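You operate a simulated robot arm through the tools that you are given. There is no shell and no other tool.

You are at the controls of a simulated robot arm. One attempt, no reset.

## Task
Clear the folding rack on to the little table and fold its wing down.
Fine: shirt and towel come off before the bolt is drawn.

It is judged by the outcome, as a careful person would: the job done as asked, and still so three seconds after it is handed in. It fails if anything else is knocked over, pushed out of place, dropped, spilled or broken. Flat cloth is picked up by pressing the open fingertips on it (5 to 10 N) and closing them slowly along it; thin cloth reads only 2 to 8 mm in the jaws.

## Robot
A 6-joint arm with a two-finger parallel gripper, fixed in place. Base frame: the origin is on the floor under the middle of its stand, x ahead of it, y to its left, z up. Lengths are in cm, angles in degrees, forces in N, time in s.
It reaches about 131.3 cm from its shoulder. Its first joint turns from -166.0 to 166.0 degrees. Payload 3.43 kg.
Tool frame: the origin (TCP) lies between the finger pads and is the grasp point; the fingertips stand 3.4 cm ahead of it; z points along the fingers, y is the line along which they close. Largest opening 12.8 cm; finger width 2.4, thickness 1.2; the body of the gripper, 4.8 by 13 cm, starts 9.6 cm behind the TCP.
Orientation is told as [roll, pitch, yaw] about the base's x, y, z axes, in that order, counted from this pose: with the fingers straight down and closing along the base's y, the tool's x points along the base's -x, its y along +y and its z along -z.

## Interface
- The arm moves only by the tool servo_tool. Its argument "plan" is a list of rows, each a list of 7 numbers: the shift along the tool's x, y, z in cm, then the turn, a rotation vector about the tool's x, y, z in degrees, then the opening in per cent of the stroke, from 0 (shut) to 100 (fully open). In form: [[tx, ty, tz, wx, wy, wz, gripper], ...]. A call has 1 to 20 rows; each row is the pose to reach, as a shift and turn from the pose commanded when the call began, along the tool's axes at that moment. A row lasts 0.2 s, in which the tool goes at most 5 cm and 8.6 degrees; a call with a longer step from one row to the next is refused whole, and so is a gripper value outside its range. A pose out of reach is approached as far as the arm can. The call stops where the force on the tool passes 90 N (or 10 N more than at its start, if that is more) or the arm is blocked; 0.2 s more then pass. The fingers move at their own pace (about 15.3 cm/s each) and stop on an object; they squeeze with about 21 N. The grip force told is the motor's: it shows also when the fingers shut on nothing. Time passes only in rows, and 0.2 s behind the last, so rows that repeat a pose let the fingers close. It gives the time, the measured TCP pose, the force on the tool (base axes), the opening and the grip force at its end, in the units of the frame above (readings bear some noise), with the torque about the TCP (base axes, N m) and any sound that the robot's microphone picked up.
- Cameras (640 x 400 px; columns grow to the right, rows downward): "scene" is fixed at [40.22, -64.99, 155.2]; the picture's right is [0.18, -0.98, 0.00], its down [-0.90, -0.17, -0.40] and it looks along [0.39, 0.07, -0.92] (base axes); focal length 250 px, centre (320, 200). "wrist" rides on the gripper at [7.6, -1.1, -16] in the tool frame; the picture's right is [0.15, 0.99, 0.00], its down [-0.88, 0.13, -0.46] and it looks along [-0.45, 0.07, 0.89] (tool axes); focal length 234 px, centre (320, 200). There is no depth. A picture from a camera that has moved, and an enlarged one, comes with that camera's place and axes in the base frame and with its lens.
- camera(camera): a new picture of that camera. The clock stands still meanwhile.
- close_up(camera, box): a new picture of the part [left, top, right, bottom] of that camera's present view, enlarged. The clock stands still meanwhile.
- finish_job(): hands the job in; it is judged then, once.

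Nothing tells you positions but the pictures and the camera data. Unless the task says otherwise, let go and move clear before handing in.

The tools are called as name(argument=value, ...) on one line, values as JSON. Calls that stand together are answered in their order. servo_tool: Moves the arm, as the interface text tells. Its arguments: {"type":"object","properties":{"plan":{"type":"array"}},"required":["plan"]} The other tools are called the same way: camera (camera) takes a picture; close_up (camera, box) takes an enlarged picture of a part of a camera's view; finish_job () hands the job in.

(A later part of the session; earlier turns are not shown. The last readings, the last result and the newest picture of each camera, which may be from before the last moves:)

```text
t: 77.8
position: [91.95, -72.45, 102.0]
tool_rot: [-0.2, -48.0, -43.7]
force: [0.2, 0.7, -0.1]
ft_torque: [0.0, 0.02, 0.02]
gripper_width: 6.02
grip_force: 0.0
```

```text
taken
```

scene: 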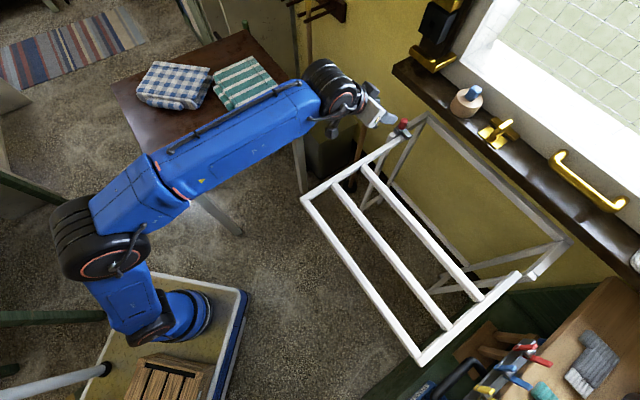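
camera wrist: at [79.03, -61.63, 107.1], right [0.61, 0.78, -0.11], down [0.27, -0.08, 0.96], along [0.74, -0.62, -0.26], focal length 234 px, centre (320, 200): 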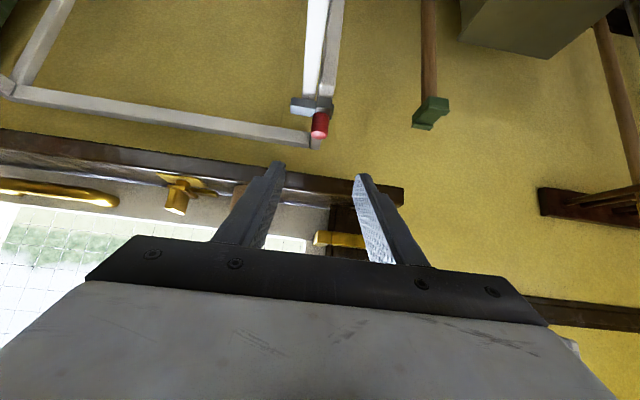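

Good view of the bolt from here. I'll zoom in to refine the knob's position.

close_up(camera="wrist", box=[260, 60, 380, 170])

close_up(camera="scene", box=[350, 80, 450, 160])

```text
3.64 times, centred on (320, 115) of wrist
camera zoom: at [79.03, -61.63, 107.1], right [0.61, 0.78, -0.11], down [0.27, -0.08, 0.96], along [0.74, -0.62, -0.26], focal length 852 px, centre (320, 509)
```

zoom: 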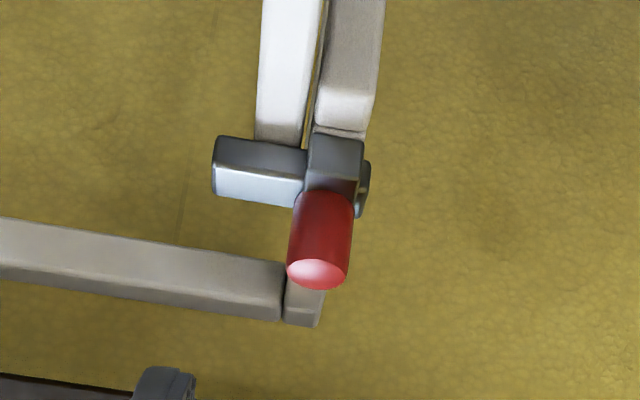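

```text
5.00 times, centred on (400, 120) of scene
camera zoom: at [40.22, -64.99, 155.2], right [0.18, -0.98, 0.0], down [-0.9, -0.17, -0.4], along [0.39, 0.07, -0.92], focal length 1252 px, centre (-80, 600)
```

zoom: 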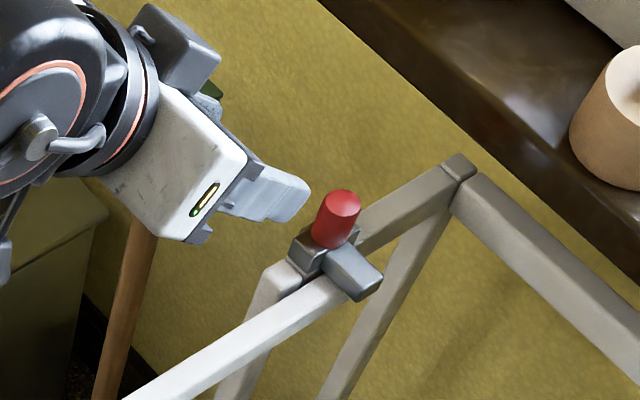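

The knob lies almost exactly on the tool's axis, about 20.7 cm ahead. I'll advance along the tool axis in two stages with the jaws at 6 cm.

servo_tool(plan=[[0.2, 0, 3, 0, 0, 0, 47], [0.3, 0, 6, 0, 0, 0, 47], [0.5, -0.1, 9, 0, 0, 0, 47], [0.7, -0.1, 11.5, 0, 0, 0, 47], [0.8, -0.1, 13.5, 0, 0, 0, 47], [0.8, -0.1, 13.5, 0, 0, 0, 47]])

camera(camera="wrist")

close_up(camera="scene", box=[350, 80, 450, 160])

```text
t: 79.2
position: [98.62, -79.26, 92.3]
tool_rot: [-0.2, -48.0, -43.8]
force: [0.6, -0.5, -0.1]
ft_torque: [0.01, 0.0, 0.0]
gripper_width: 6.03
grip_force: 0.0
```

```text
taken
camera wrist: at [85.85, -68.36, 97.36], right [0.61, 0.78, -0.11], down [0.27, -0.08, 0.96], along [0.74, -0.62, -0.26], focal length 234 px, centre (320, 200)
```

wrist: 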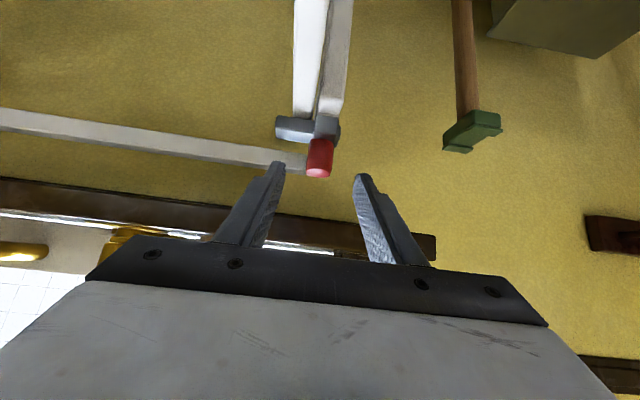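

```text
5.00 times, centred on (400, 120) of scene
camera zoom: at [40.22, -64.99, 155.2], right [0.18, -0.98, 0.0], down [-0.9, -0.17, -0.4], along [0.39, 0.07, -0.92], focal length 1252 px, centre (-80, 600)
```

zoom: 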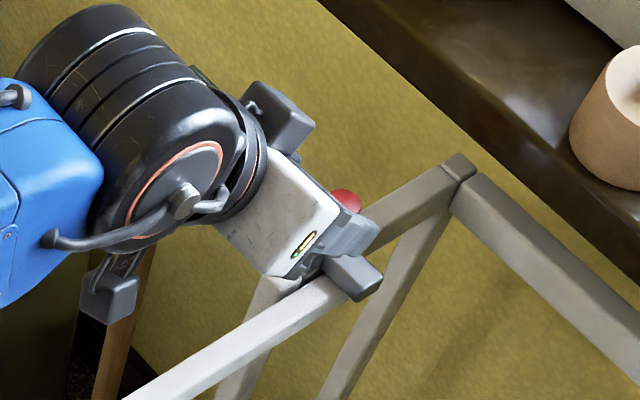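

servo_tool(plan=[[0, 0, 1, 0, 0, 0, 47], [0, 0, 2, 0, 0, 0, 47], [0, 0, 3, 0, 0, 0, 47], [0, 0, 4, 0, 0, 0, 47], [0, 0, 4, 0, 0, 0, 47]])

close_up(camera="wrist", box=[220, 80, 420, 240])

close_up(camera="scene", box=[370, 90, 440, 150])

```text
t: 80.5
position: [100.92, -81.33, 89.68]
tool_rot: [-0.1, -48.0, -43.7]
force: [0.1, -0.5, 0.2]
ft_torque: [0.02, 0.0, 0.02]
gripper_width: 6.02
grip_force: 0.0
```

```text
2.50 times, centred on (320, 160) of wrist
camera zoom: at [88.0, -70.42, 94.69], right [0.61, 0.78, -0.11], down [0.27, -0.08, 0.96], along [0.74, -0.62, -0.26], focal length 585 px, centre (320, 300)
```

zoom: 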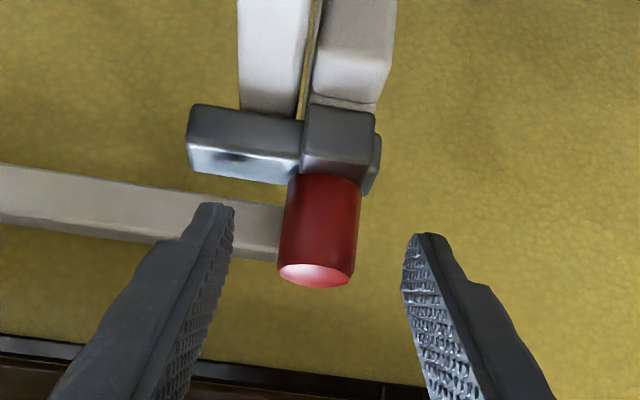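

```text
6.67 times, centred on (405, 120) of scene
camera zoom: at [40.22, -64.99, 155.2], right [0.18, -0.98, 0.0], down [-0.9, -0.17, -0.4], along [0.39, 0.07, -0.92], focal length 1669 px, centre (-247, 733)
```

zoom: 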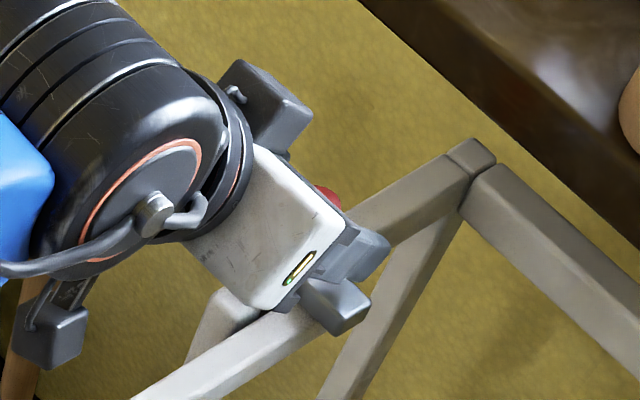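

The knob sits centred between the tips. I'll advance the last bit and close gently on it.

servo_tool(plan=[[0, 0, 0.5, 0, 0, 0, 47], [0, 0, 1, 0, 0, 0, 47], [0, 0, 1.4, 0, 0, 0, 47], [0, 0, 1.4, 0, 0, 0, 40], [0, 0, 1.4, 0, 0, 0, 34], [0, 0, 1.4, 0, 0, 0, 29], [0, 0, 1.4, 0, 0, 0, 25], [0, 0, 1.4, 0, 0, 0, 22], [0, 0, 1.4, 0, 0, 0, 19], [0, 0, 1.4, 0, 0, 0, 16]])

close_up(camera="wrist", box=[220, 80, 420, 240])

camera(camera="scene")

```text
t: 82.7
position: [101.66, -81.89, 88.67]
tool_rot: [-0.2, -48.0, -43.7]
force: [-1.1, -1.2, -0.8]
ft_torque: [0.43, -0.48, -0.06]
gripper_width: 2.54
grip_force: 45.5
```

```text
2.50 times, centred on (320, 160) of wrist
camera zoom: at [88.67, -71.07, 93.75], right [0.61, 0.78, -0.11], down [0.27, -0.08, 0.96], along [0.74, -0.62, -0.26], focal length 585 px, centre (320, 300)
```

zoom: 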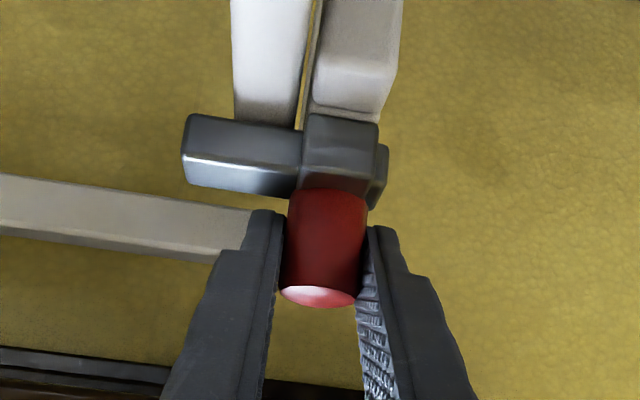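

```text
taken
```

scene: 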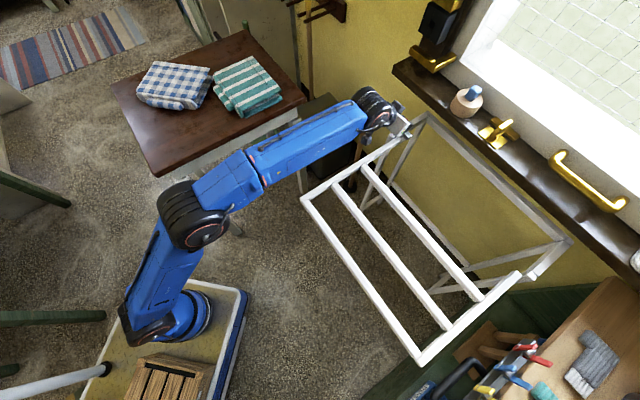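

The knob is gripped at 2.54 cm. I'll draw it gently to the left, away from the rack, and watch the force.

servo_tool(plan=[[0, 0, 0, 0, 0, 0, 10], [0, 0.2, 0, 0, 0, 0, 10], [0, 0.4, 0, 0, 0, 0, 10], [0, 0.6, 0, 0, 0, 0, 10]])

close_up(camera="wrist", box=[220, 80, 420, 240])

```text
t: 83.7
position: [102.02, -81.59, 88.8]
tool_rot: [-0.1, -48.0, -43.7]
force: [-0.2, -1.9, 0.1]
ft_torque: [0.61, -0.22, 0.01]
gripper_width: 2.53
grip_force: 45.3
```

```text
2.50 times, centred on (320, 160) of wrist
camera zoom: at [89.07, -70.67, 93.75], right [0.61, 0.78, -0.11], down [0.27, -0.08, 0.96], along [0.74, -0.62, -0.26], focal length 585 px, centre (320, 300)
```

zoom: 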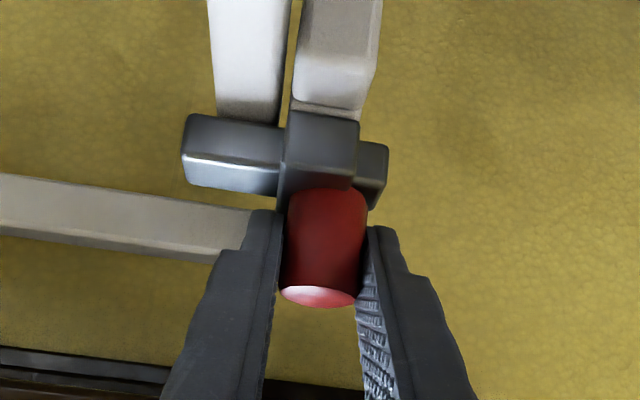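

The bolt slides easily at about 2 N. I'll keep drawing it in small steps.

servo_tool(plan=[[0, 0.3, 0, 0, 0, 0, 10], [0, 0.6, 0, 0, 0, 0, 10], [0, 0.9, 0, 0, 0, 0, 10], [0, 1.2, 0, 0, 0, 0, 10], [0, 1.5, 0, 0, 0, 0, 10]])

close_up(camera="wrist", box=[220, 80, 420, 240])

close_up(camera="scene", box=[280, 100, 600, 380])

```text
t: 84.8
position: [102.98, -80.41, 88.74]
tool_rot: [-0.2, -48.1, -43.7]
force: [3.0, -6.0, -0.2]
ft_torque: [-0.04, -0.76, 0.02]
gripper_width: 2.51
grip_force: 45.0
```

```text
2.50 times, centred on (320, 160) of wrist
camera zoom: at [90.15, -69.59, 93.74], right [0.61, 0.78, -0.11], down [0.27, -0.08, 0.96], along [0.74, -0.62, -0.26], focal length 585 px, centre (320, 300)
```

zoom: 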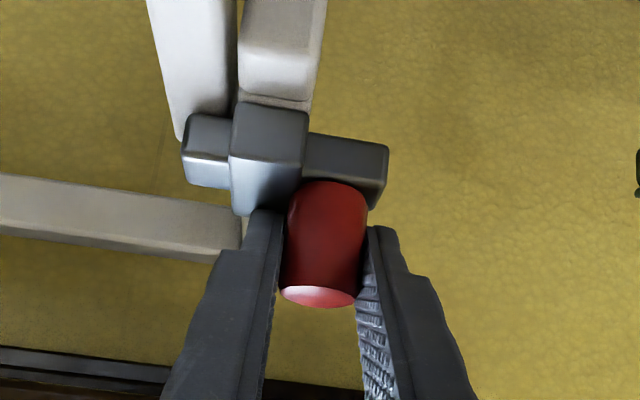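

```text
1.43 times, centred on (440, 240) of scene
camera zoom: at [40.22, -64.99, 155.2], right [0.18, -0.98, 0.0], down [-0.9, -0.17, -0.4], along [0.39, 0.07, -0.92], focal length 358 px, centre (149, 143)
```

zoom: 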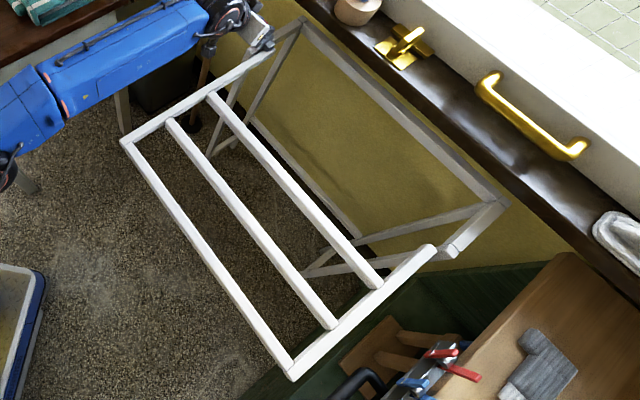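

About 2 cm is drawn and the wing is still up. I'll draw about 1.8 cm more in small steps.

servo_tool(plan=[[0, 0.2, 0, 0, 0, 0, 10], [0, 0.4, 0, 0, 0, 0, 10], [0, 0.6, 0, 0, 0, 0, 10], [0, 0.8, 0, 0, 0, 0, 10], [0, 1.0, 0, 0, 0, 0, 10]])

close_up(camera="wrist", box=[220, 80, 420, 240])

close_up(camera="scene", box=[280, 100, 600, 380])

```text
t: 86.0
position: [103.67, -79.77, 88.74]
tool_rot: [-0.2, -48.0, -43.7]
force: [3.9, -7.1, 4.9]
ft_torque: [0.37, -0.47, 0.03]
gripper_width: 2.56
grip_force: 45.5
```

```text
2.50 times, centred on (320, 160) of wrist
camera zoom: at [90.82, -68.9, 93.73], right [0.61, 0.78, -0.11], down [0.27, -0.08, 0.96], along [0.74, -0.62, -0.26], focal length 585 px, centre (320, 300)
```

zoom: 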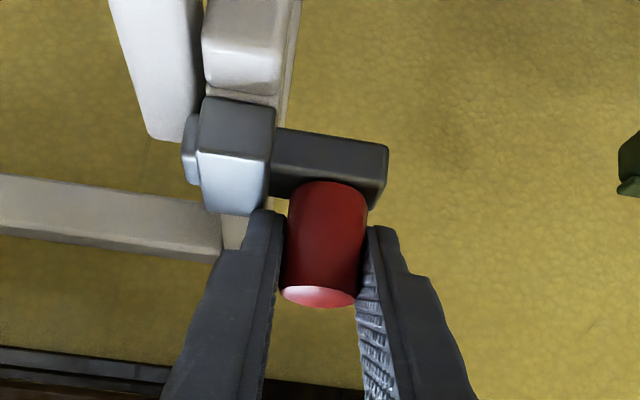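

```text
1.43 times, centred on (440, 240) of scene
camera zoom: at [40.22, -64.99, 155.2], right [0.18, -0.98, 0.0], down [-0.9, -0.17, -0.4], along [0.39, 0.07, -0.92], focal length 358 px, centre (149, 143)
```

zoom: 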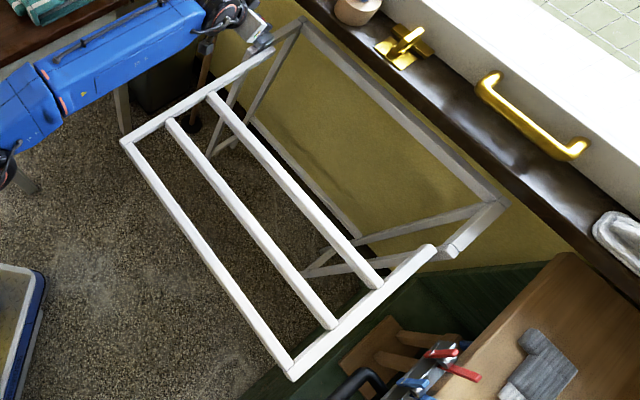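

The bar's inner end is nearly level with the housing, and the wing hasn't moved. I'll draw a little further, to its stop.

servo_tool(plan=[[0, 0.2, 0, 0, 0, 0, 10], [0, 0.4, 0, 0, 0, 0, 10], [0, 0.6, 0, 0, 0, 0, 10], [0, 0.8, 0, 0, 0, 0, 10]])

close_up(camera="wrist", box=[220, 80, 420, 240])

camera(camera="scene")

```text
t: 87.0
position: [104.39, -79.25, 88.71]
tool_rot: [-0.2, -48.0, -43.7]
force: [2.0, -5.4, 3.9]
ft_torque: [0.06, -0.75, 0.04]
gripper_width: 2.53
grip_force: 45.1
```

```text
2.50 times, centred on (320, 160) of wrist
camera zoom: at [91.41, -68.33, 93.74], right [0.61, 0.78, -0.11], down [0.27, -0.08, 0.96], along [0.74, -0.62, -0.26], focal length 585 px, centre (320, 300)
```

zoom: 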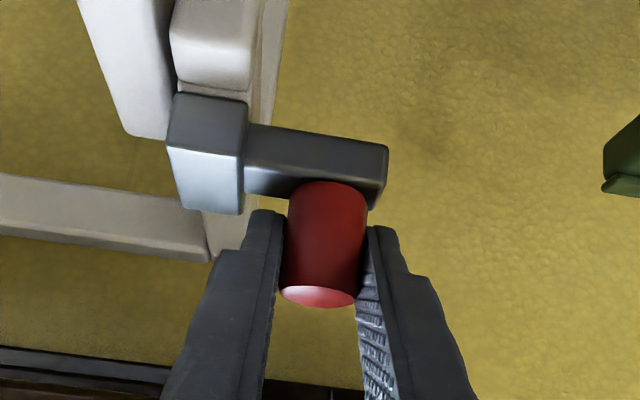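

```text
taken
```

scene: 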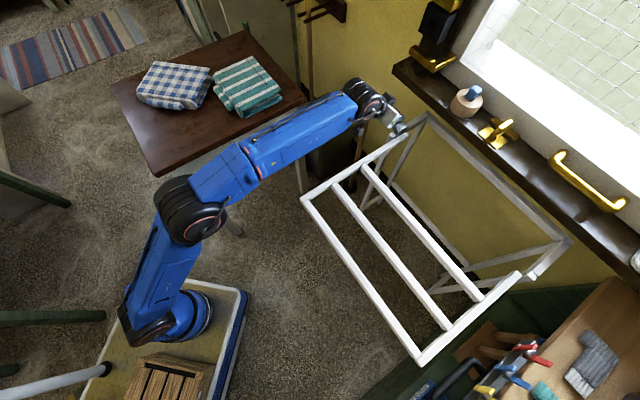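

The bar's inner end is now inside the housing and the wing still stands. I'll check for the stop with another small pull.

servo_tool(plan=[[0, 0.2, 0, 0, 0, 0, 10], [0, 0.4, 0, 0, 0, 0, 10], [0, 0.6, 0, 0, 0, 0, 10], [0, 0.6, 0, 0, 0, 0, 10]])

close_up(camera="wrist", box=[220, 80, 420, 240])

```text
t: 88.0
position: [104.35, -79.16, 88.74]
tool_rot: [-0.2, -48.0, -43.7]
force: [-37.2, -43.4, 4.9]
ft_torque: [-0.32, 0.05, -0.37]
gripper_width: 2.58
grip_force: 45.6
```

```text
2.50 times, centred on (320, 160) of wrist
camera zoom: at [91.49, -68.23, 93.74], right [0.62, 0.78, -0.11], down [0.27, -0.08, 0.96], along [0.74, -0.62, -0.26], focal length 585 px, centre (320, 300)
```

zoom: 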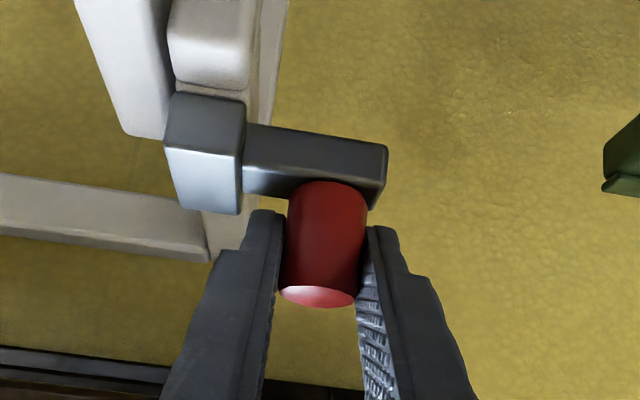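

The bolt is at its stop, fully drawn. I'll relax the pull and let go of the knob.

servo_tool(plan=[[0, -0.3, 0, 0, 0, 0, 10], [0, -0.5, 0, 0, 0, 0, 10], [0, -0.5, 0, 0, 0, 0, 20], [0, -0.5, 0, 0, 0, 0, 28], [0, -0.5, 0, 0, 0, 0, 36], [0, -0.5, 0, 0, 0, 0, 42]])

close_up(camera="wrist", box=[220, 80, 420, 240])

camera(camera="scene")

```text
t: 89.5
position: [104.33, -79.1, 88.72]
tool_rot: [-0.2, -47.9, -43.6]
force: [0.6, 0.7, 0.1]
ft_torque: [0.0, 0.02, 0.01]
gripper_width: 5.39
grip_force: 0.0
```

```text
2.50 times, centred on (320, 160) of wrist
camera zoom: at [91.45, -68.19, 93.71], right [0.61, 0.78, -0.11], down [0.27, -0.08, 0.96], along [0.74, -0.62, -0.26], focal length 585 px, centre (320, 300)
```

zoom: 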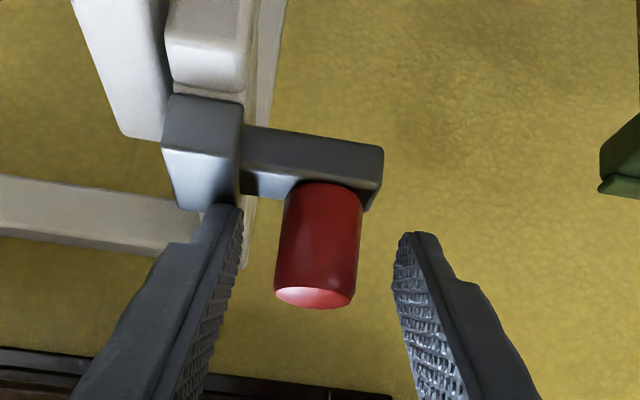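

```text
taken
```

scene: 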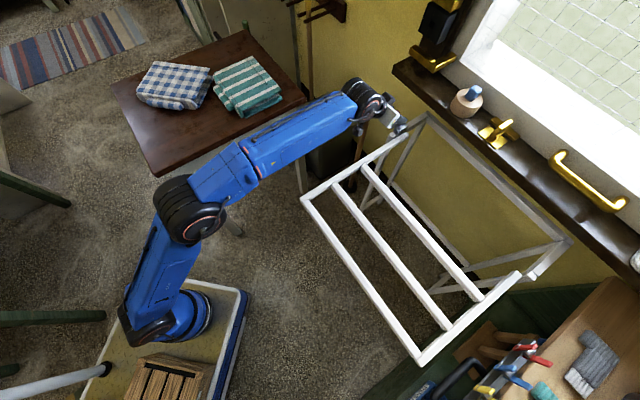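

The knob is released and stays drawn, and the wing is still up, evidently held by hinge friction. I'll back away from the bolt along the tool axis, then plan to press the front rail down.

servo_tool(plan=[[0, 0, -1, 0, 0, 0, 42], [0, 0, -3, 0, 0, 0, 42], [0, 0, -6, 0, 0, 0, 42], [0, 0, -10, 0, 0, 0, 42], [0, 0, -14, 0, 0, 0, 42], [0, 0, -18, 0, 0, 0, 42], [0, 0, -22, 0, 0, 0, 42], [0, 0, -22, 0, 0, 0, 42]])

camera(camera="wrist")

close_up(camera="scene", box=[280, 90, 600, 380])

```text
t: 91.2
position: [92.72, -67.71, 103.47]
tool_rot: [-0.2, -47.9, -43.7]
force: [0.6, 0.3, 0.5]
ft_torque: [0.01, -0.01, -0.02]
gripper_width: 5.38
grip_force: 0.1
```

```text
taken
camera wrist: at [79.72, -56.89, 108.51], right [0.61, 0.78, -0.11], down [0.27, -0.08, 0.96], along [0.74, -0.62, -0.26], focal length 234 px, centre (320, 200)
```

wrist: 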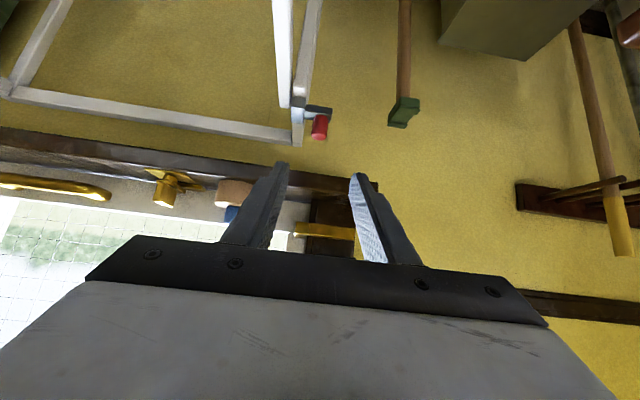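

```text
1.38 times, centred on (440, 235) of scene
camera zoom: at [40.22, -64.99, 155.2], right [0.18, -0.98, 0.0], down [-0.9, -0.17, -0.4], along [0.39, 0.07, -0.92], focal length 345 px, centre (154, 152)
```

zoom: 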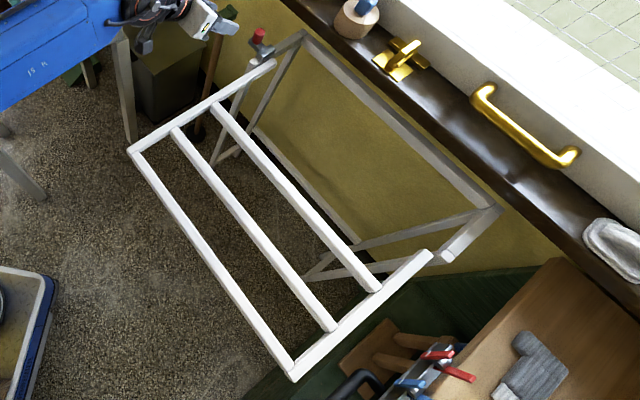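

Let me look closely at both hinge ends and at the front rail before pushing.

close_up(camera="scene", box=[370, 100, 440, 160])

close_up(camera="scene", box=[490, 240, 580, 310])

close_up(camera="wrist", box=[250, 60, 350, 160])

```text
6.67 times, centred on (405, 130) of scene
camera zoom: at [40.22, -64.99, 155.2], right [0.18, -0.98, 0.0], down [-0.9, -0.17, -0.4], along [0.39, 0.07, -0.92], focal length 1669 px, centre (-247, 667)
```

zoom: 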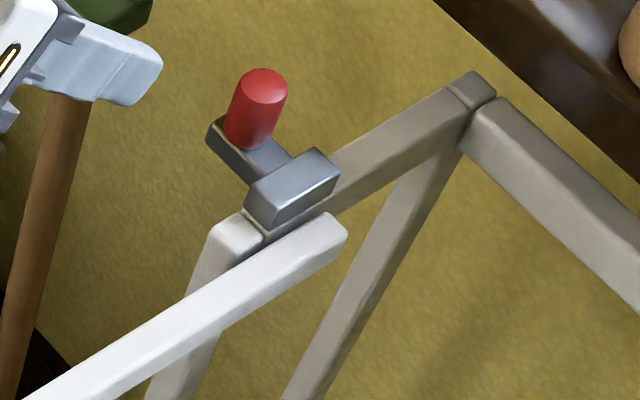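

```text
5.71 times, centred on (535, 275) of scene
camera zoom: at [40.22, -64.99, 155.2], right [0.18, -0.98, 0.0], down [-0.9, -0.17, -0.4], along [0.39, 0.07, -0.92], focal length 1430 px, centre (-909, -229)
```

zoom: 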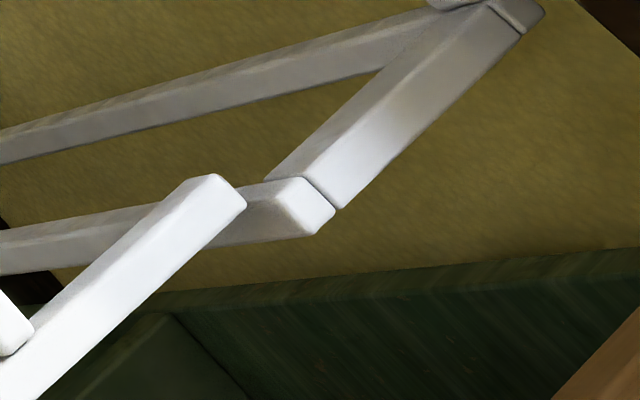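

```text
4.00 times, centred on (300, 110) of wrist
camera zoom: at [79.72, -56.89, 108.51], right [0.61, 0.78, -0.11], down [0.27, -0.08, 0.96], along [0.74, -0.62, -0.26], focal length 937 px, centre (400, 560)
```

zoom: 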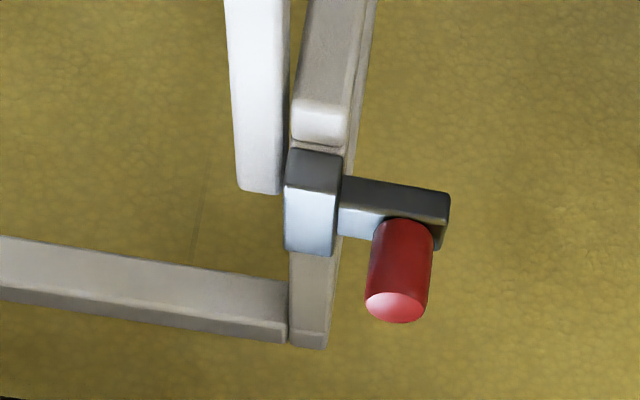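

The left rail's tail extends under the bolt, and the hinge line is about 36 cm behind the front rail's centre line. I'll move above the middle of the front rail at about (52,-73) with closed fingers, then press it down along its arc.

servo_tool(plan=[[2.1, -2.9, -1.2, 0, 4.4, 0, 20], [4.3, -5.8, -2.4, 0, 8.7, 0, 0], [6.4, -8.7, -3.6, 0, 13.1, 0, 0], [8.5, -11.6, -4.8, 0, 17.5, 0, 0], [10.6, -14.5, -6, 0, 21.8, 0, 0], [12.8, -17.5, -7.3, 0, 26.2, 0, 0], [14.9, -20.4, -8.5, 0, 30.5, 0, 0], [17, -23.3, -9.7, 0, 34.9, 0, 0], [19.1, -26.2, -10.9, 0, 39.3, 0, 0], [21.3, -29.1, -12.1, 0, 43.6, 0, 0], [23.4, -32, -13.3, 0, 48, 0, 0], [23.4, -32, -13.3, 0, 48, 0, 0]])

camera(camera="wrist")

camera(camera="scene")

```text
t: 93.8
position: [51.78, -73.22, 95.23]
tool_rot: [-0.1, 0.1, -43.8]
force: [-0.8, 0.2, 0.5]
ft_torque: [0.01, -0.01, 0.0]
gripper_width: 0.01
grip_force: 20.4
```

```text
taken
camera wrist: at [45.74, -68.81, 111.04], right [0.58, 0.82, 0.0], down [0.73, -0.52, 0.45], along [0.37, -0.26, -0.89], focal length 234 px, centre (320, 200)
```

wrist: 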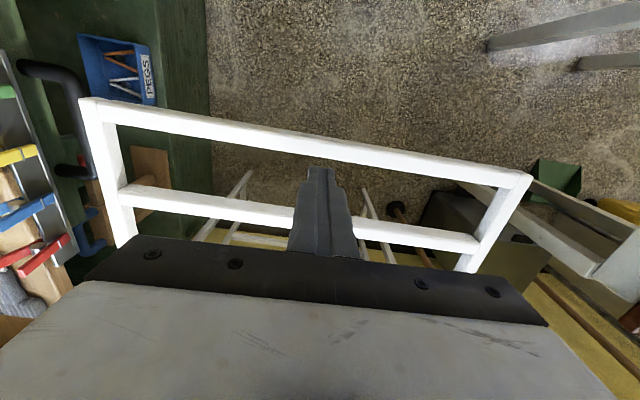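

```text
taken
```

scene: 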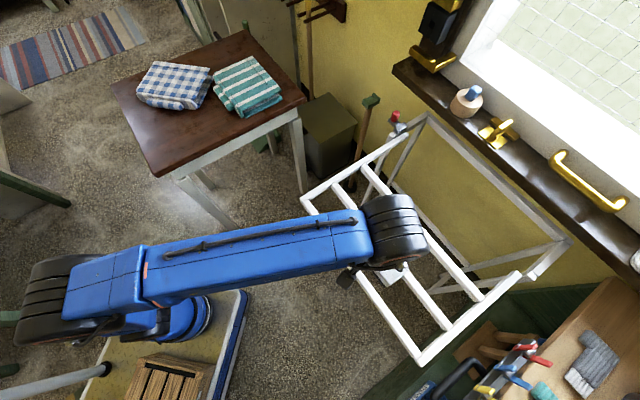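

The closed tips are above the middle of the front rail. I'll come down to contact and push slightly to see how the wing responds.

servo_tool(plan=[[0.35, 0, 3, 0, 0, 0, 0], [0.35, 0, 6, 0, 0, 0, 0], [0.35, 0, 7.8, 0, 0, 0, 0], [0.35, 0, 8.5, 0, 0, 0, 0], [0.35, 0, 9.1, 0, 0, 0, 0], [0.4, 0, 9.7, 0, -1, 0, 0]])

close_up(camera="wrist", box=[220, 60, 440, 260])

camera(camera="scene")

```text
t: 95.2
position: [51.71, -72.99, 85.36]
tool_rot: [0.0, -1.0, -43.8]
force: [-0.4, -0.1, 2.4]
ft_torque: [-0.02, -0.05, -0.01]
gripper_width: 0.0
grip_force: 21.1
```

```text
2.00 times, centred on (330, 160) of wrist
camera zoom: at [45.34, -68.4, 101.15], right [0.58, 0.82, 0.0], down [0.72, -0.51, 0.47], along [0.38, -0.28, -0.88], focal length 468 px, centre (300, 280)
```

zoom: 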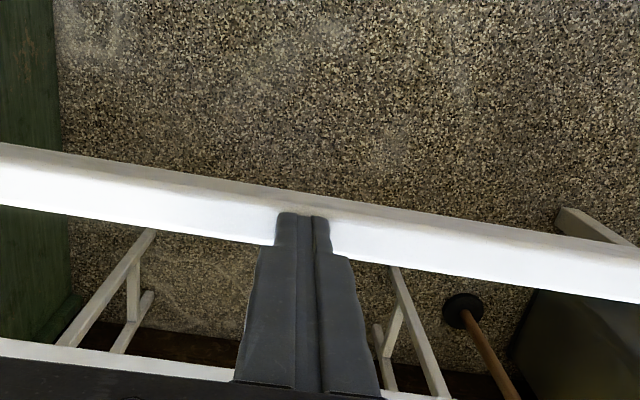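

```text
taken
```

scene: 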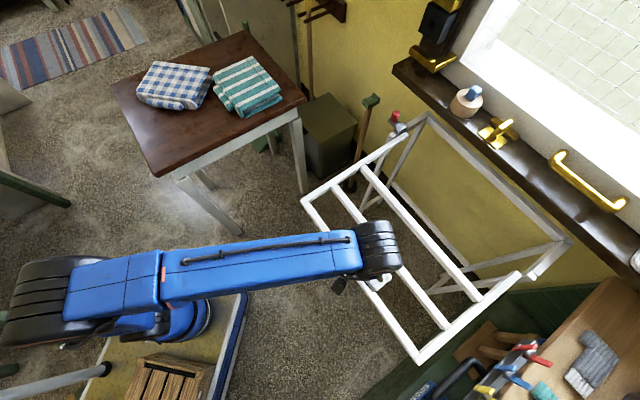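

The wing moves readily: it went down about 1 cm at only 2.4 N. I'll push on along the arc, tilting the tool with it, to about 16°.

servo_tool(plan=[[0.1, 0, 0.8, 0, -1.5, 0, 0], [0.15, 0, 1.6, 0, -3, 0, 0], [0.2, 0, 2.6, 0, -4.5, 0, 0], [0.25, 0, 3.5, 0, -6, 0, 0], [0.25, 0, 4.5, 0, -7.5, 0, 0], [0.25, 0, 5.4, 0, -9, 0, 0], [0.2, 0, 6.4, 0, -10.5, 0, 0], [0.15, 0, 7.3, 0, -12, 0, 0], [0.05, 0, 8.3, 0, -13.5, 0, 0], [-0.05, 0, 9.2, 0, -15, 0, 0]])

close_up(camera="wrist", box=[220, 60, 440, 260])

camera(camera="scene")

```text
t: 97.5
position: [51.82, -73.24, 76.17]
tool_rot: [-0.2, -16.0, -43.8]
force: [-0.4, -0.1, 1.1]
ft_torque: [-0.01, -0.01, 0.01]
gripper_width: 0.01
grip_force: 21.3
```

```text
2.00 times, centred on (330, 160) of wrist
camera zoom: at [42.7, -65.92, 89.38], right [0.58, 0.81, -0.04], down [0.61, -0.4, 0.68], along [0.53, -0.42, -0.73], focal length 468 px, centre (300, 280)
```

zoom: 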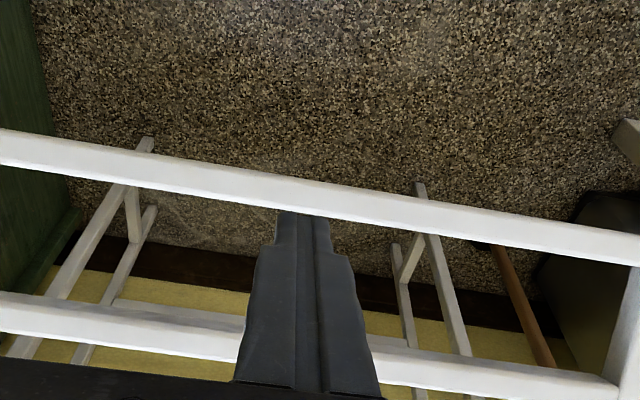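

```text
taken
```

scene: 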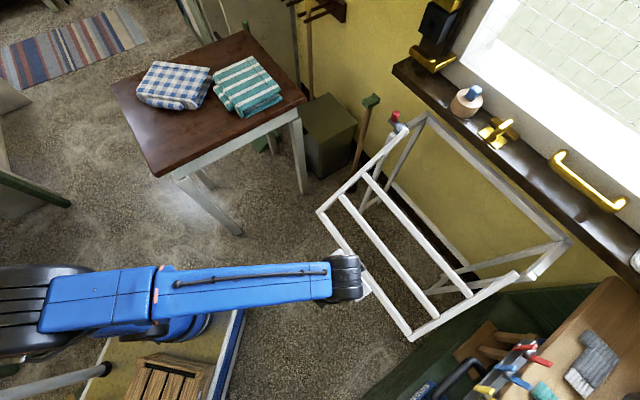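

The wing went down with almost no force. I'll zoom in to see whether the tips are still on the rail.

close_up(camera="wrist", box=[280, 130, 380, 200])

close_up(camera="scene", box=[300, 160, 480, 350])

```text
5.71 times, centred on (330, 165) of wrist
camera zoom: at [42.7, -65.92, 89.38], right [0.58, 0.81, -0.04], down [0.61, -0.4, 0.68], along [0.53, -0.42, -0.73], focal length 1338 px, centre (263, 400)
```

zoom: 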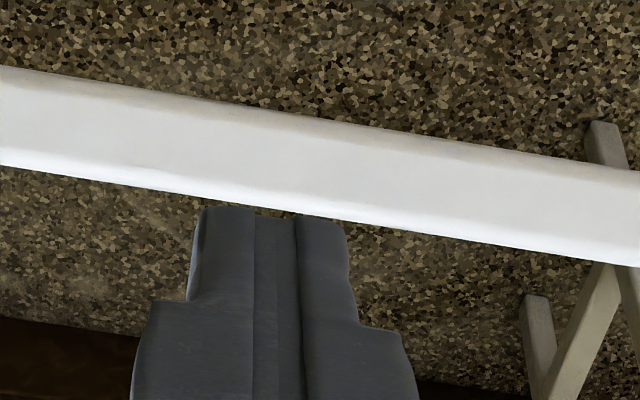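

```text
2.11 times, centred on (390, 255) of scene
camera zoom: at [40.22, -64.99, 155.2], right [0.18, -0.98, 0.0], down [-0.9, -0.17, -0.4], along [0.39, 0.07, -0.92], focal length 527 px, centre (173, 84)
```

zoom: 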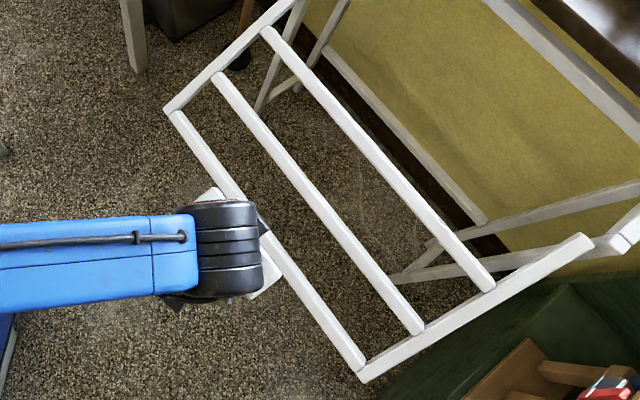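

The wing is now at about 32°, ahead of my fingers, so it's coming down by itself and appears damped. I'll hold still for a moment and see.

servo_tool(plan=[[0, 0, 0, 0, 0, 0, 0], [0, 0, 0, 0, 0, 0, 0], [0, 0, 0, 0, 0, 0, 0], [0, 0, 0, 0, 0, 0, 0]])

close_up(camera="scene", box=[300, 100, 600, 350])

```text
t: 98.5
position: [51.73, -73.23, 76.22]
tool_rot: [-0.1, -16.1, -43.8]
force: [-0.2, 0.7, 1.4]
ft_torque: [-0.03, 0.02, 0.02]
gripper_width: 0.02
grip_force: 21.1
```

```text
1.60 times, centred on (450, 225) of scene
camera zoom: at [40.22, -64.99, 155.2], right [0.18, -0.98, 0.0], down [-0.9, -0.17, -0.4], along [0.39, 0.07, -0.92], focal length 400 px, centre (112, 160)
```

zoom: 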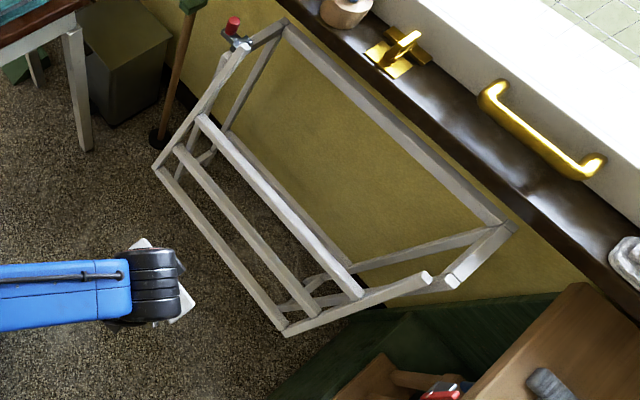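

It's folding down slowly under its own weight. I'll keep still and let it settle.

servo_tool(plan=[[0, 0, 0, 0, 0, 0, 0], [0, 0, 0, 0, 0, 0, 0], [0, 0, 0, 0, 0, 0, 0], [0, 0, 0, 0, 0, 0, 0], [0, 0, 0, 0, 0, 0, 0], [0, 0, 0, 0, 0, 0, 0], [0, 0, 0, 0, 0, 0, 0], [0, 0, 0, 0, 0, 0, 0], [0, 0, 0, 0, 0, 0, 0], [0, 0, 0, 0, 0, 0, 0]])

close_up(camera="scene", box=[300, 100, 600, 350])

camera(camera="wrist")

```text
t: 100.7
position: [51.9, -73.24, 76.21]
tool_rot: [-0.2, -16.0, -43.8]
force: [-0.1, 0.1, 0.5]
ft_torque: [0.02, 0.0, -0.02]
gripper_width: 0.02
grip_force: 21.0
```

```text
1.60 times, centred on (450, 225) of scene
camera zoom: at [40.22, -64.99, 155.2], right [0.18, -0.98, 0.0], down [-0.9, -0.17, -0.4], along [0.39, 0.07, -0.92], focal length 400 px, centre (112, 160)
```

zoom: 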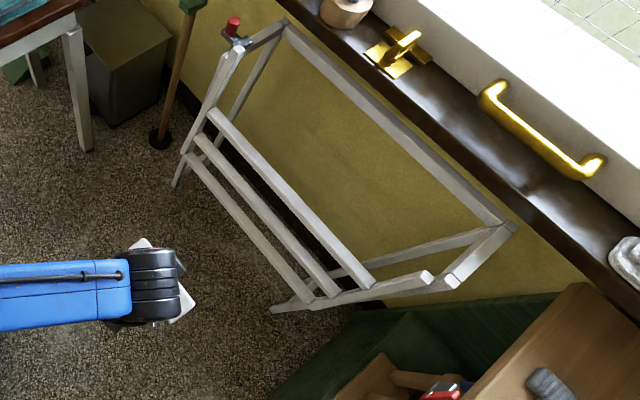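

```text
taken
camera wrist: at [42.72, -65.92, 89.38], right [0.58, 0.81, -0.04], down [0.61, -0.4, 0.68], along [0.53, -0.42, -0.73], focal length 234 px, centre (320, 200)
```

wrist: 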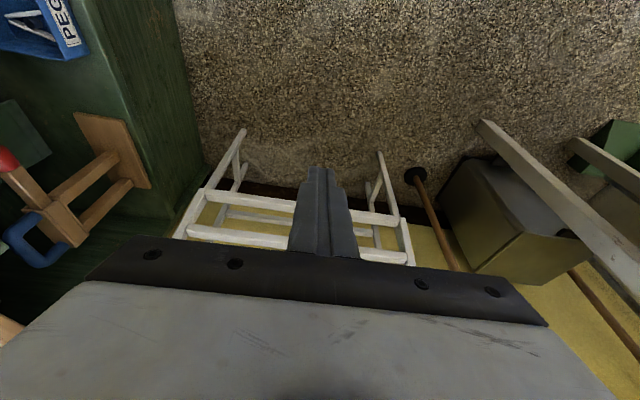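

The wing now hangs nearly straight down by the legs. I'll wait a bit more to see whether it has fully settled.

servo_tool(plan=[[0, 0, 0, 0, 0, 0, 0], [0, 0, 0, 0, 0, 0, 0], [0, 0, 0, 0, 0, 0, 0], [0, 0, 0, 0, 0, 0, 0], [0, 0, 0, 0, 0, 0, 0], [0, 0, 0, 0, 0, 0, 0], [0, 0, 0, 0, 0, 0, 0], [0, 0, 0, 0, 0, 0, 0], [0, 0, 0, 0, 0, 0, 0], [0, 0, 0, 0, 0, 0, 0]])

close_up(camera="scene", box=[300, 100, 600, 350])

close_up(camera="wrist", box=[160, 100, 460, 280])

```text
t: 102.8
position: [51.88, -73.26, 76.16]
tool_rot: [-0.2, -16.0, -43.7]
force: [-0.3, 0.1, 0.1]
ft_torque: [-0.01, 0.02, 0.03]
gripper_width: 0.0
grip_force: 20.9
```

```text
1.60 times, centred on (450, 225) of scene
camera zoom: at [40.22, -64.99, 155.2], right [0.18, -0.98, 0.0], down [-0.9, -0.17, -0.4], along [0.39, 0.07, -0.92], focal length 400 px, centre (112, 160)
```

zoom: 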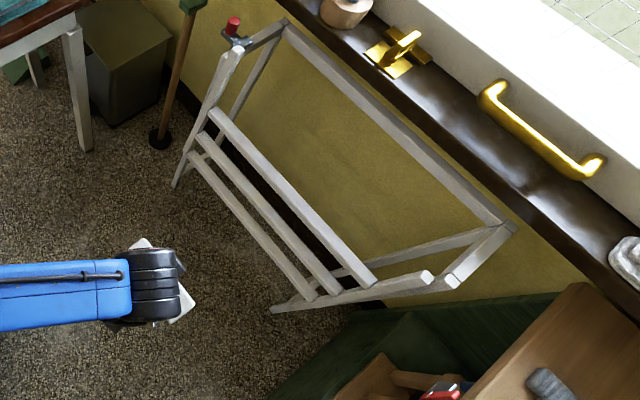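

```text
2.13 times, centred on (310, 190) of wrist
camera zoom: at [42.72, -65.92, 89.39], right [0.58, 0.81, -0.04], down [0.61, -0.4, 0.68], along [0.53, -0.42, -0.73], focal length 500 px, centre (341, 221)
```

zoom: 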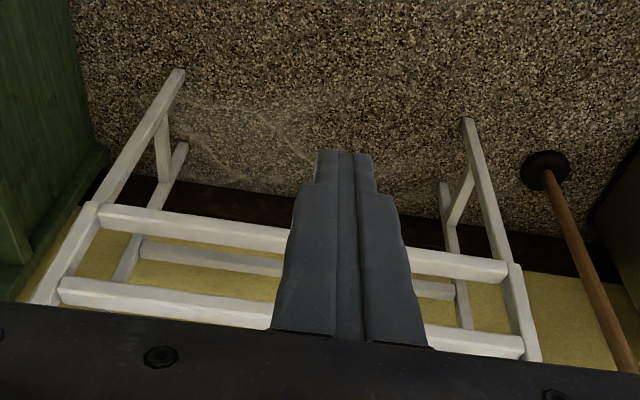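

The wing is within a few degrees of hanging straight down and still easing in. I'll raise the arm clear now, leaving it time to settle, and look again.

servo_tool(plan=[[0.5, 0, -2, 0, 0, 0, 0], [1, 0, -5, 0, 2, 0, 0], [1.5, 0, -9, 0, 4, 0, 0], [2, 0, -13, 0, 6, 0, 0], [2.5, 0, -17, 0, 8, 0, 0], [3, 0, -21, 0, 10, 0, 0], [3.5, 0, -24, 0, 12, 0, 0], [3.5, 0, -24, 0, 12, 0, 0], [3.5, 0, -24, 0, 12, 0, 0]])

camera(camera="scene")

close_up(camera="scene", box=[300, 100, 600, 350])

camera(camera="wrist")

```text
t: 104.8
position: [44.81, -66.35, 98.34]
tool_rot: [-0.1, -3.9, -43.8]
force: [-0.5, 0.2, 0.0]
ft_torque: [0.01, 0.01, 0.03]
gripper_width: 0.0
grip_force: 20.9
```

```text
taken
```

scene: 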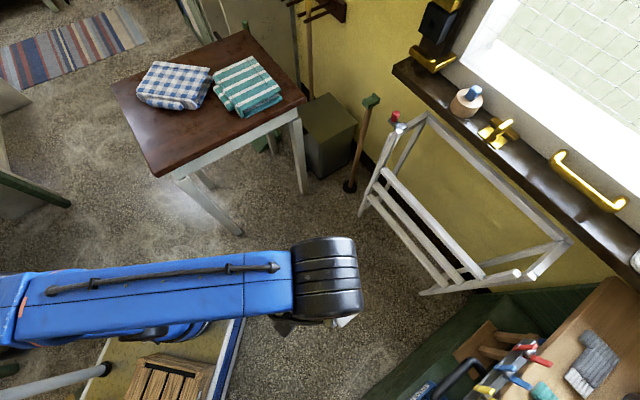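

```text
1.60 times, centred on (450, 225) of scene
camera zoom: at [40.22, -64.99, 155.2], right [0.18, -0.98, 0.0], down [-0.9, -0.17, -0.4], along [0.39, 0.07, -0.92], focal length 400 px, centre (112, 160)
```

zoom: 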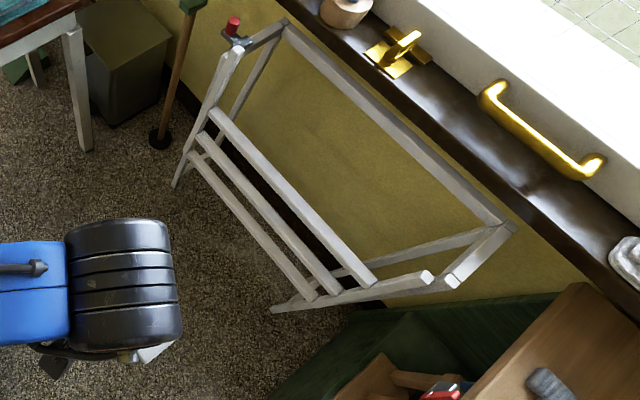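

```text
taken
camera wrist: at [37.87, -61.04, 113.66], right [0.58, 0.81, -0.01], down [0.7, -0.49, 0.52], along [0.41, -0.31, -0.86], focal length 234 px, centre (320, 200)
```

wrist: 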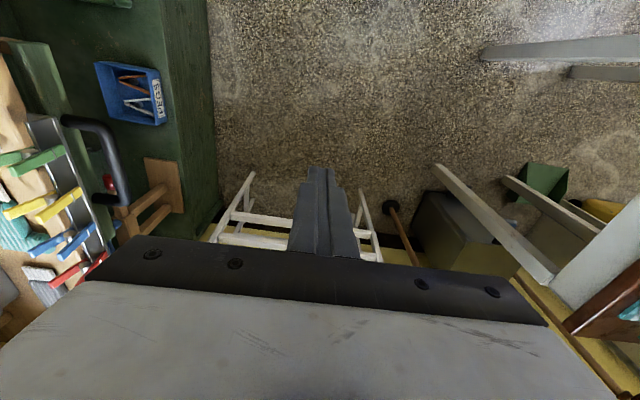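

The wing seems settled. I'll zoom in from this second viewpoint to estimate how close to vertical it hangs.

close_up(camera="wrist", box=[190, 150, 430, 270])

close_up(camera="scene", box=[350, 100, 450, 220])

close_up(camera="scene", box=[400, 220, 560, 310])

```text
2.67 times, centred on (310, 210) of wrist
camera zoom: at [37.87, -61.04, 113.66], right [0.58, 0.81, -0.01], down [0.7, -0.49, 0.52], along [0.41, -0.31, -0.86], focal length 624 px, centre (347, 173)
```

zoom: 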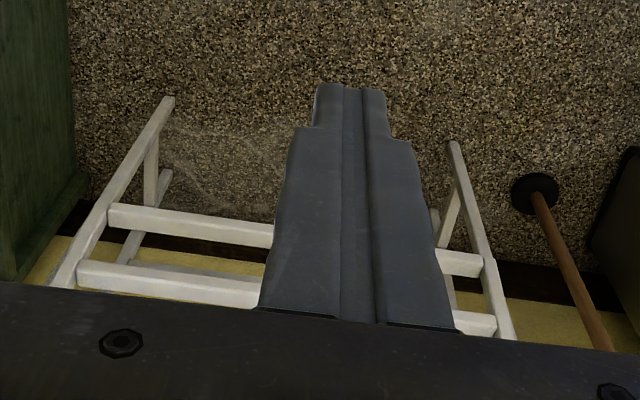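

```text
3.33 times, centred on (400, 160) of scene
camera zoom: at [40.22, -64.99, 155.2], right [0.18, -0.98, 0.0], down [-0.9, -0.17, -0.4], along [0.39, 0.07, -0.92], focal length 834 px, centre (53, 333)
```

zoom: 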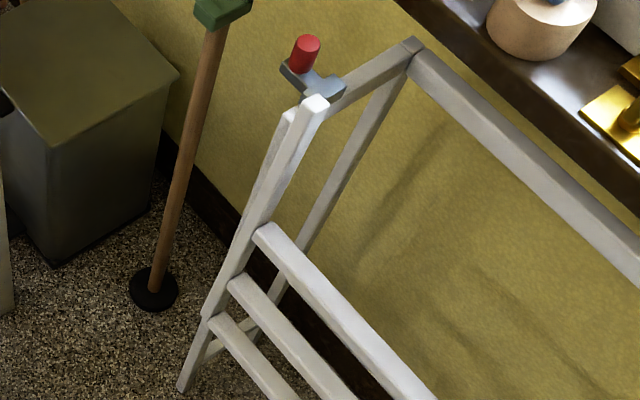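

```text
4.00 times, centred on (480, 265) of scene
camera zoom: at [40.22, -64.99, 155.2], right [0.18, -0.98, 0.0], down [-0.9, -0.17, -0.4], along [0.39, 0.07, -0.92], focal length 1001 px, centre (-320, -60)
```

zoom: 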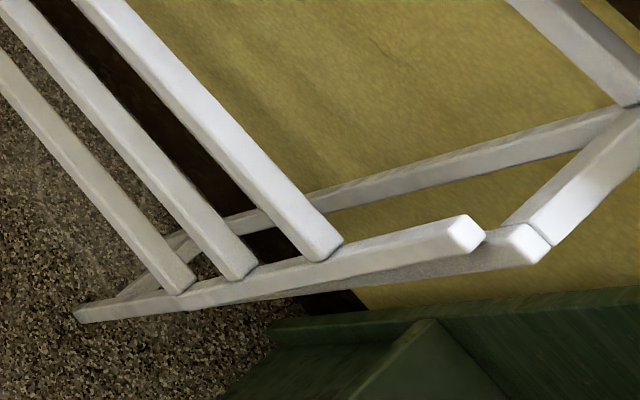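

The wing stands about 3–5° off straight down, probably held by friction. I'll give it a gentle push toward the legs to fold it fully, coming in front of its middle rail with tilted, closed fingers.

servo_tool(plan=[[-2.8, 0, 3.6, 0, -3.7, 0, 0], [-5.6, 0, 7.2, 0, -7.5, 0, 0], [-8.4, -0.1, 10.8, 0, -11.2, 0, 0], [-11.2, -0.1, 14.4, 0, -15, 0, 0], [-14, -0.2, 18, 0, -18.7, 0, 0], [-16.9, -0.2, 21.6, 0, -22.4, 0, 0], [-19.7, -0.2, 25.2, 0, -26.2, 0, 0], [-22.5, -0.3, 28.8, 0, -30, 0, 0], [-25.3, -0.3, 32.3, 0, -33.6, 0, 0], [-28.1, -0.4, 35.9, 0, -37.3, 0, 0], [-30.9, -0.4, 39.5, 0, -41, 0, 0], [-30.9, -0.4, 39.5, 0, -41, 0, 0]])

camera(camera="wrist")

camera(camera="scene")

```text
t: 107.5
position: [68.59, -89.98, 60.99]
tool_rot: [-0.1, -45.0, -43.7]
force: [-0.9, -0.5, 0.7]
ft_torque: [-0.03, 0.03, -0.01]
gripper_width: 0.0
grip_force: 21.2
```

```text
taken
camera wrist: at [55.94, -79.28, 66.88], right [0.61, 0.79, -0.11], down [0.31, -0.11, 0.94], along [0.73, -0.61, -0.31], focal length 234 px, centre (320, 200)
```

wrist: 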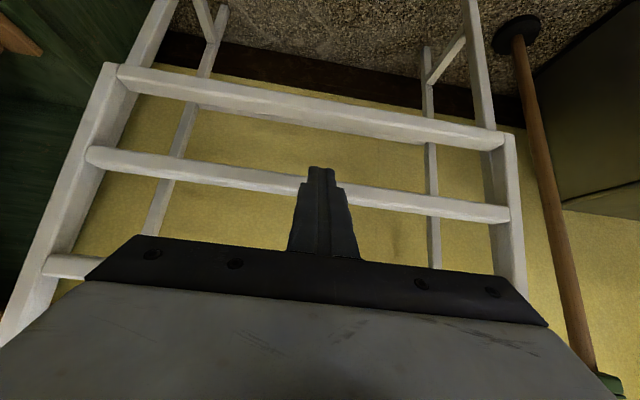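

```text
taken
```

scene: 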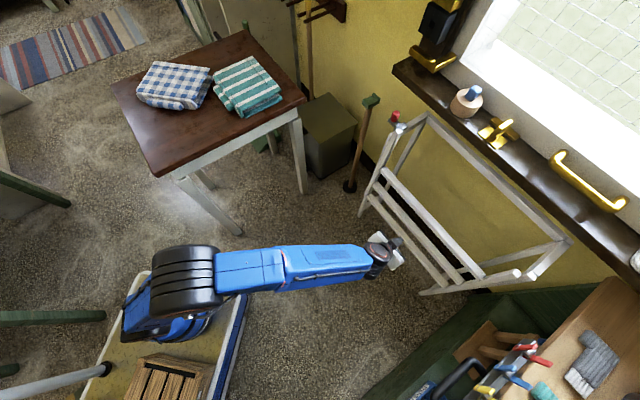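

This is a clear front view of the folded wing. I'll zoom in to measure its angle.

close_up(camera="wrist", box=[80, 50, 320, 220])

close_up(camera="wrist", box=[360, 100, 560, 320])

```text
2.35 times, centred on (200, 135) of wrist
camera zoom: at [55.94, -79.28, 66.88], right [0.61, 0.79, -0.11], down [0.31, -0.11, 0.94], along [0.73, -0.61, -0.31], focal length 551 px, centre (602, 353)
```

zoom: 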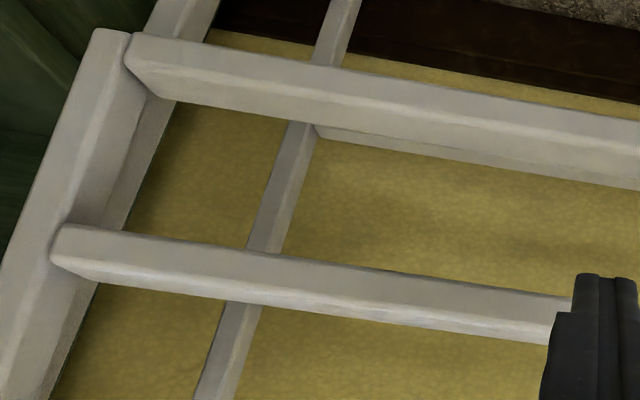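

```text
1.82 times, centred on (460, 210) of wrist
camera zoom: at [55.94, -79.28, 66.88], right [0.61, 0.79, -0.11], down [0.31, -0.11, 0.94], along [0.73, -0.61, -0.31], focal length 426 px, centre (66, 182)
```

zoom: 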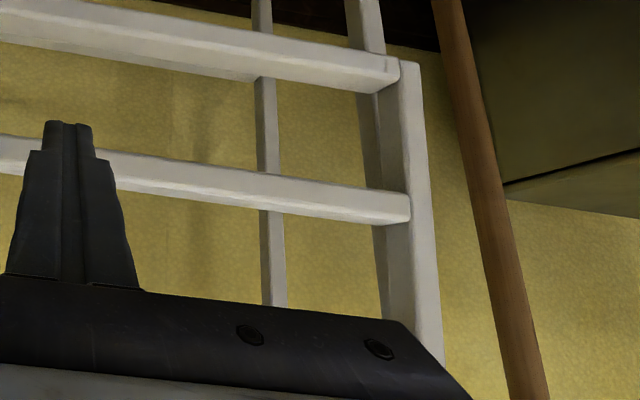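

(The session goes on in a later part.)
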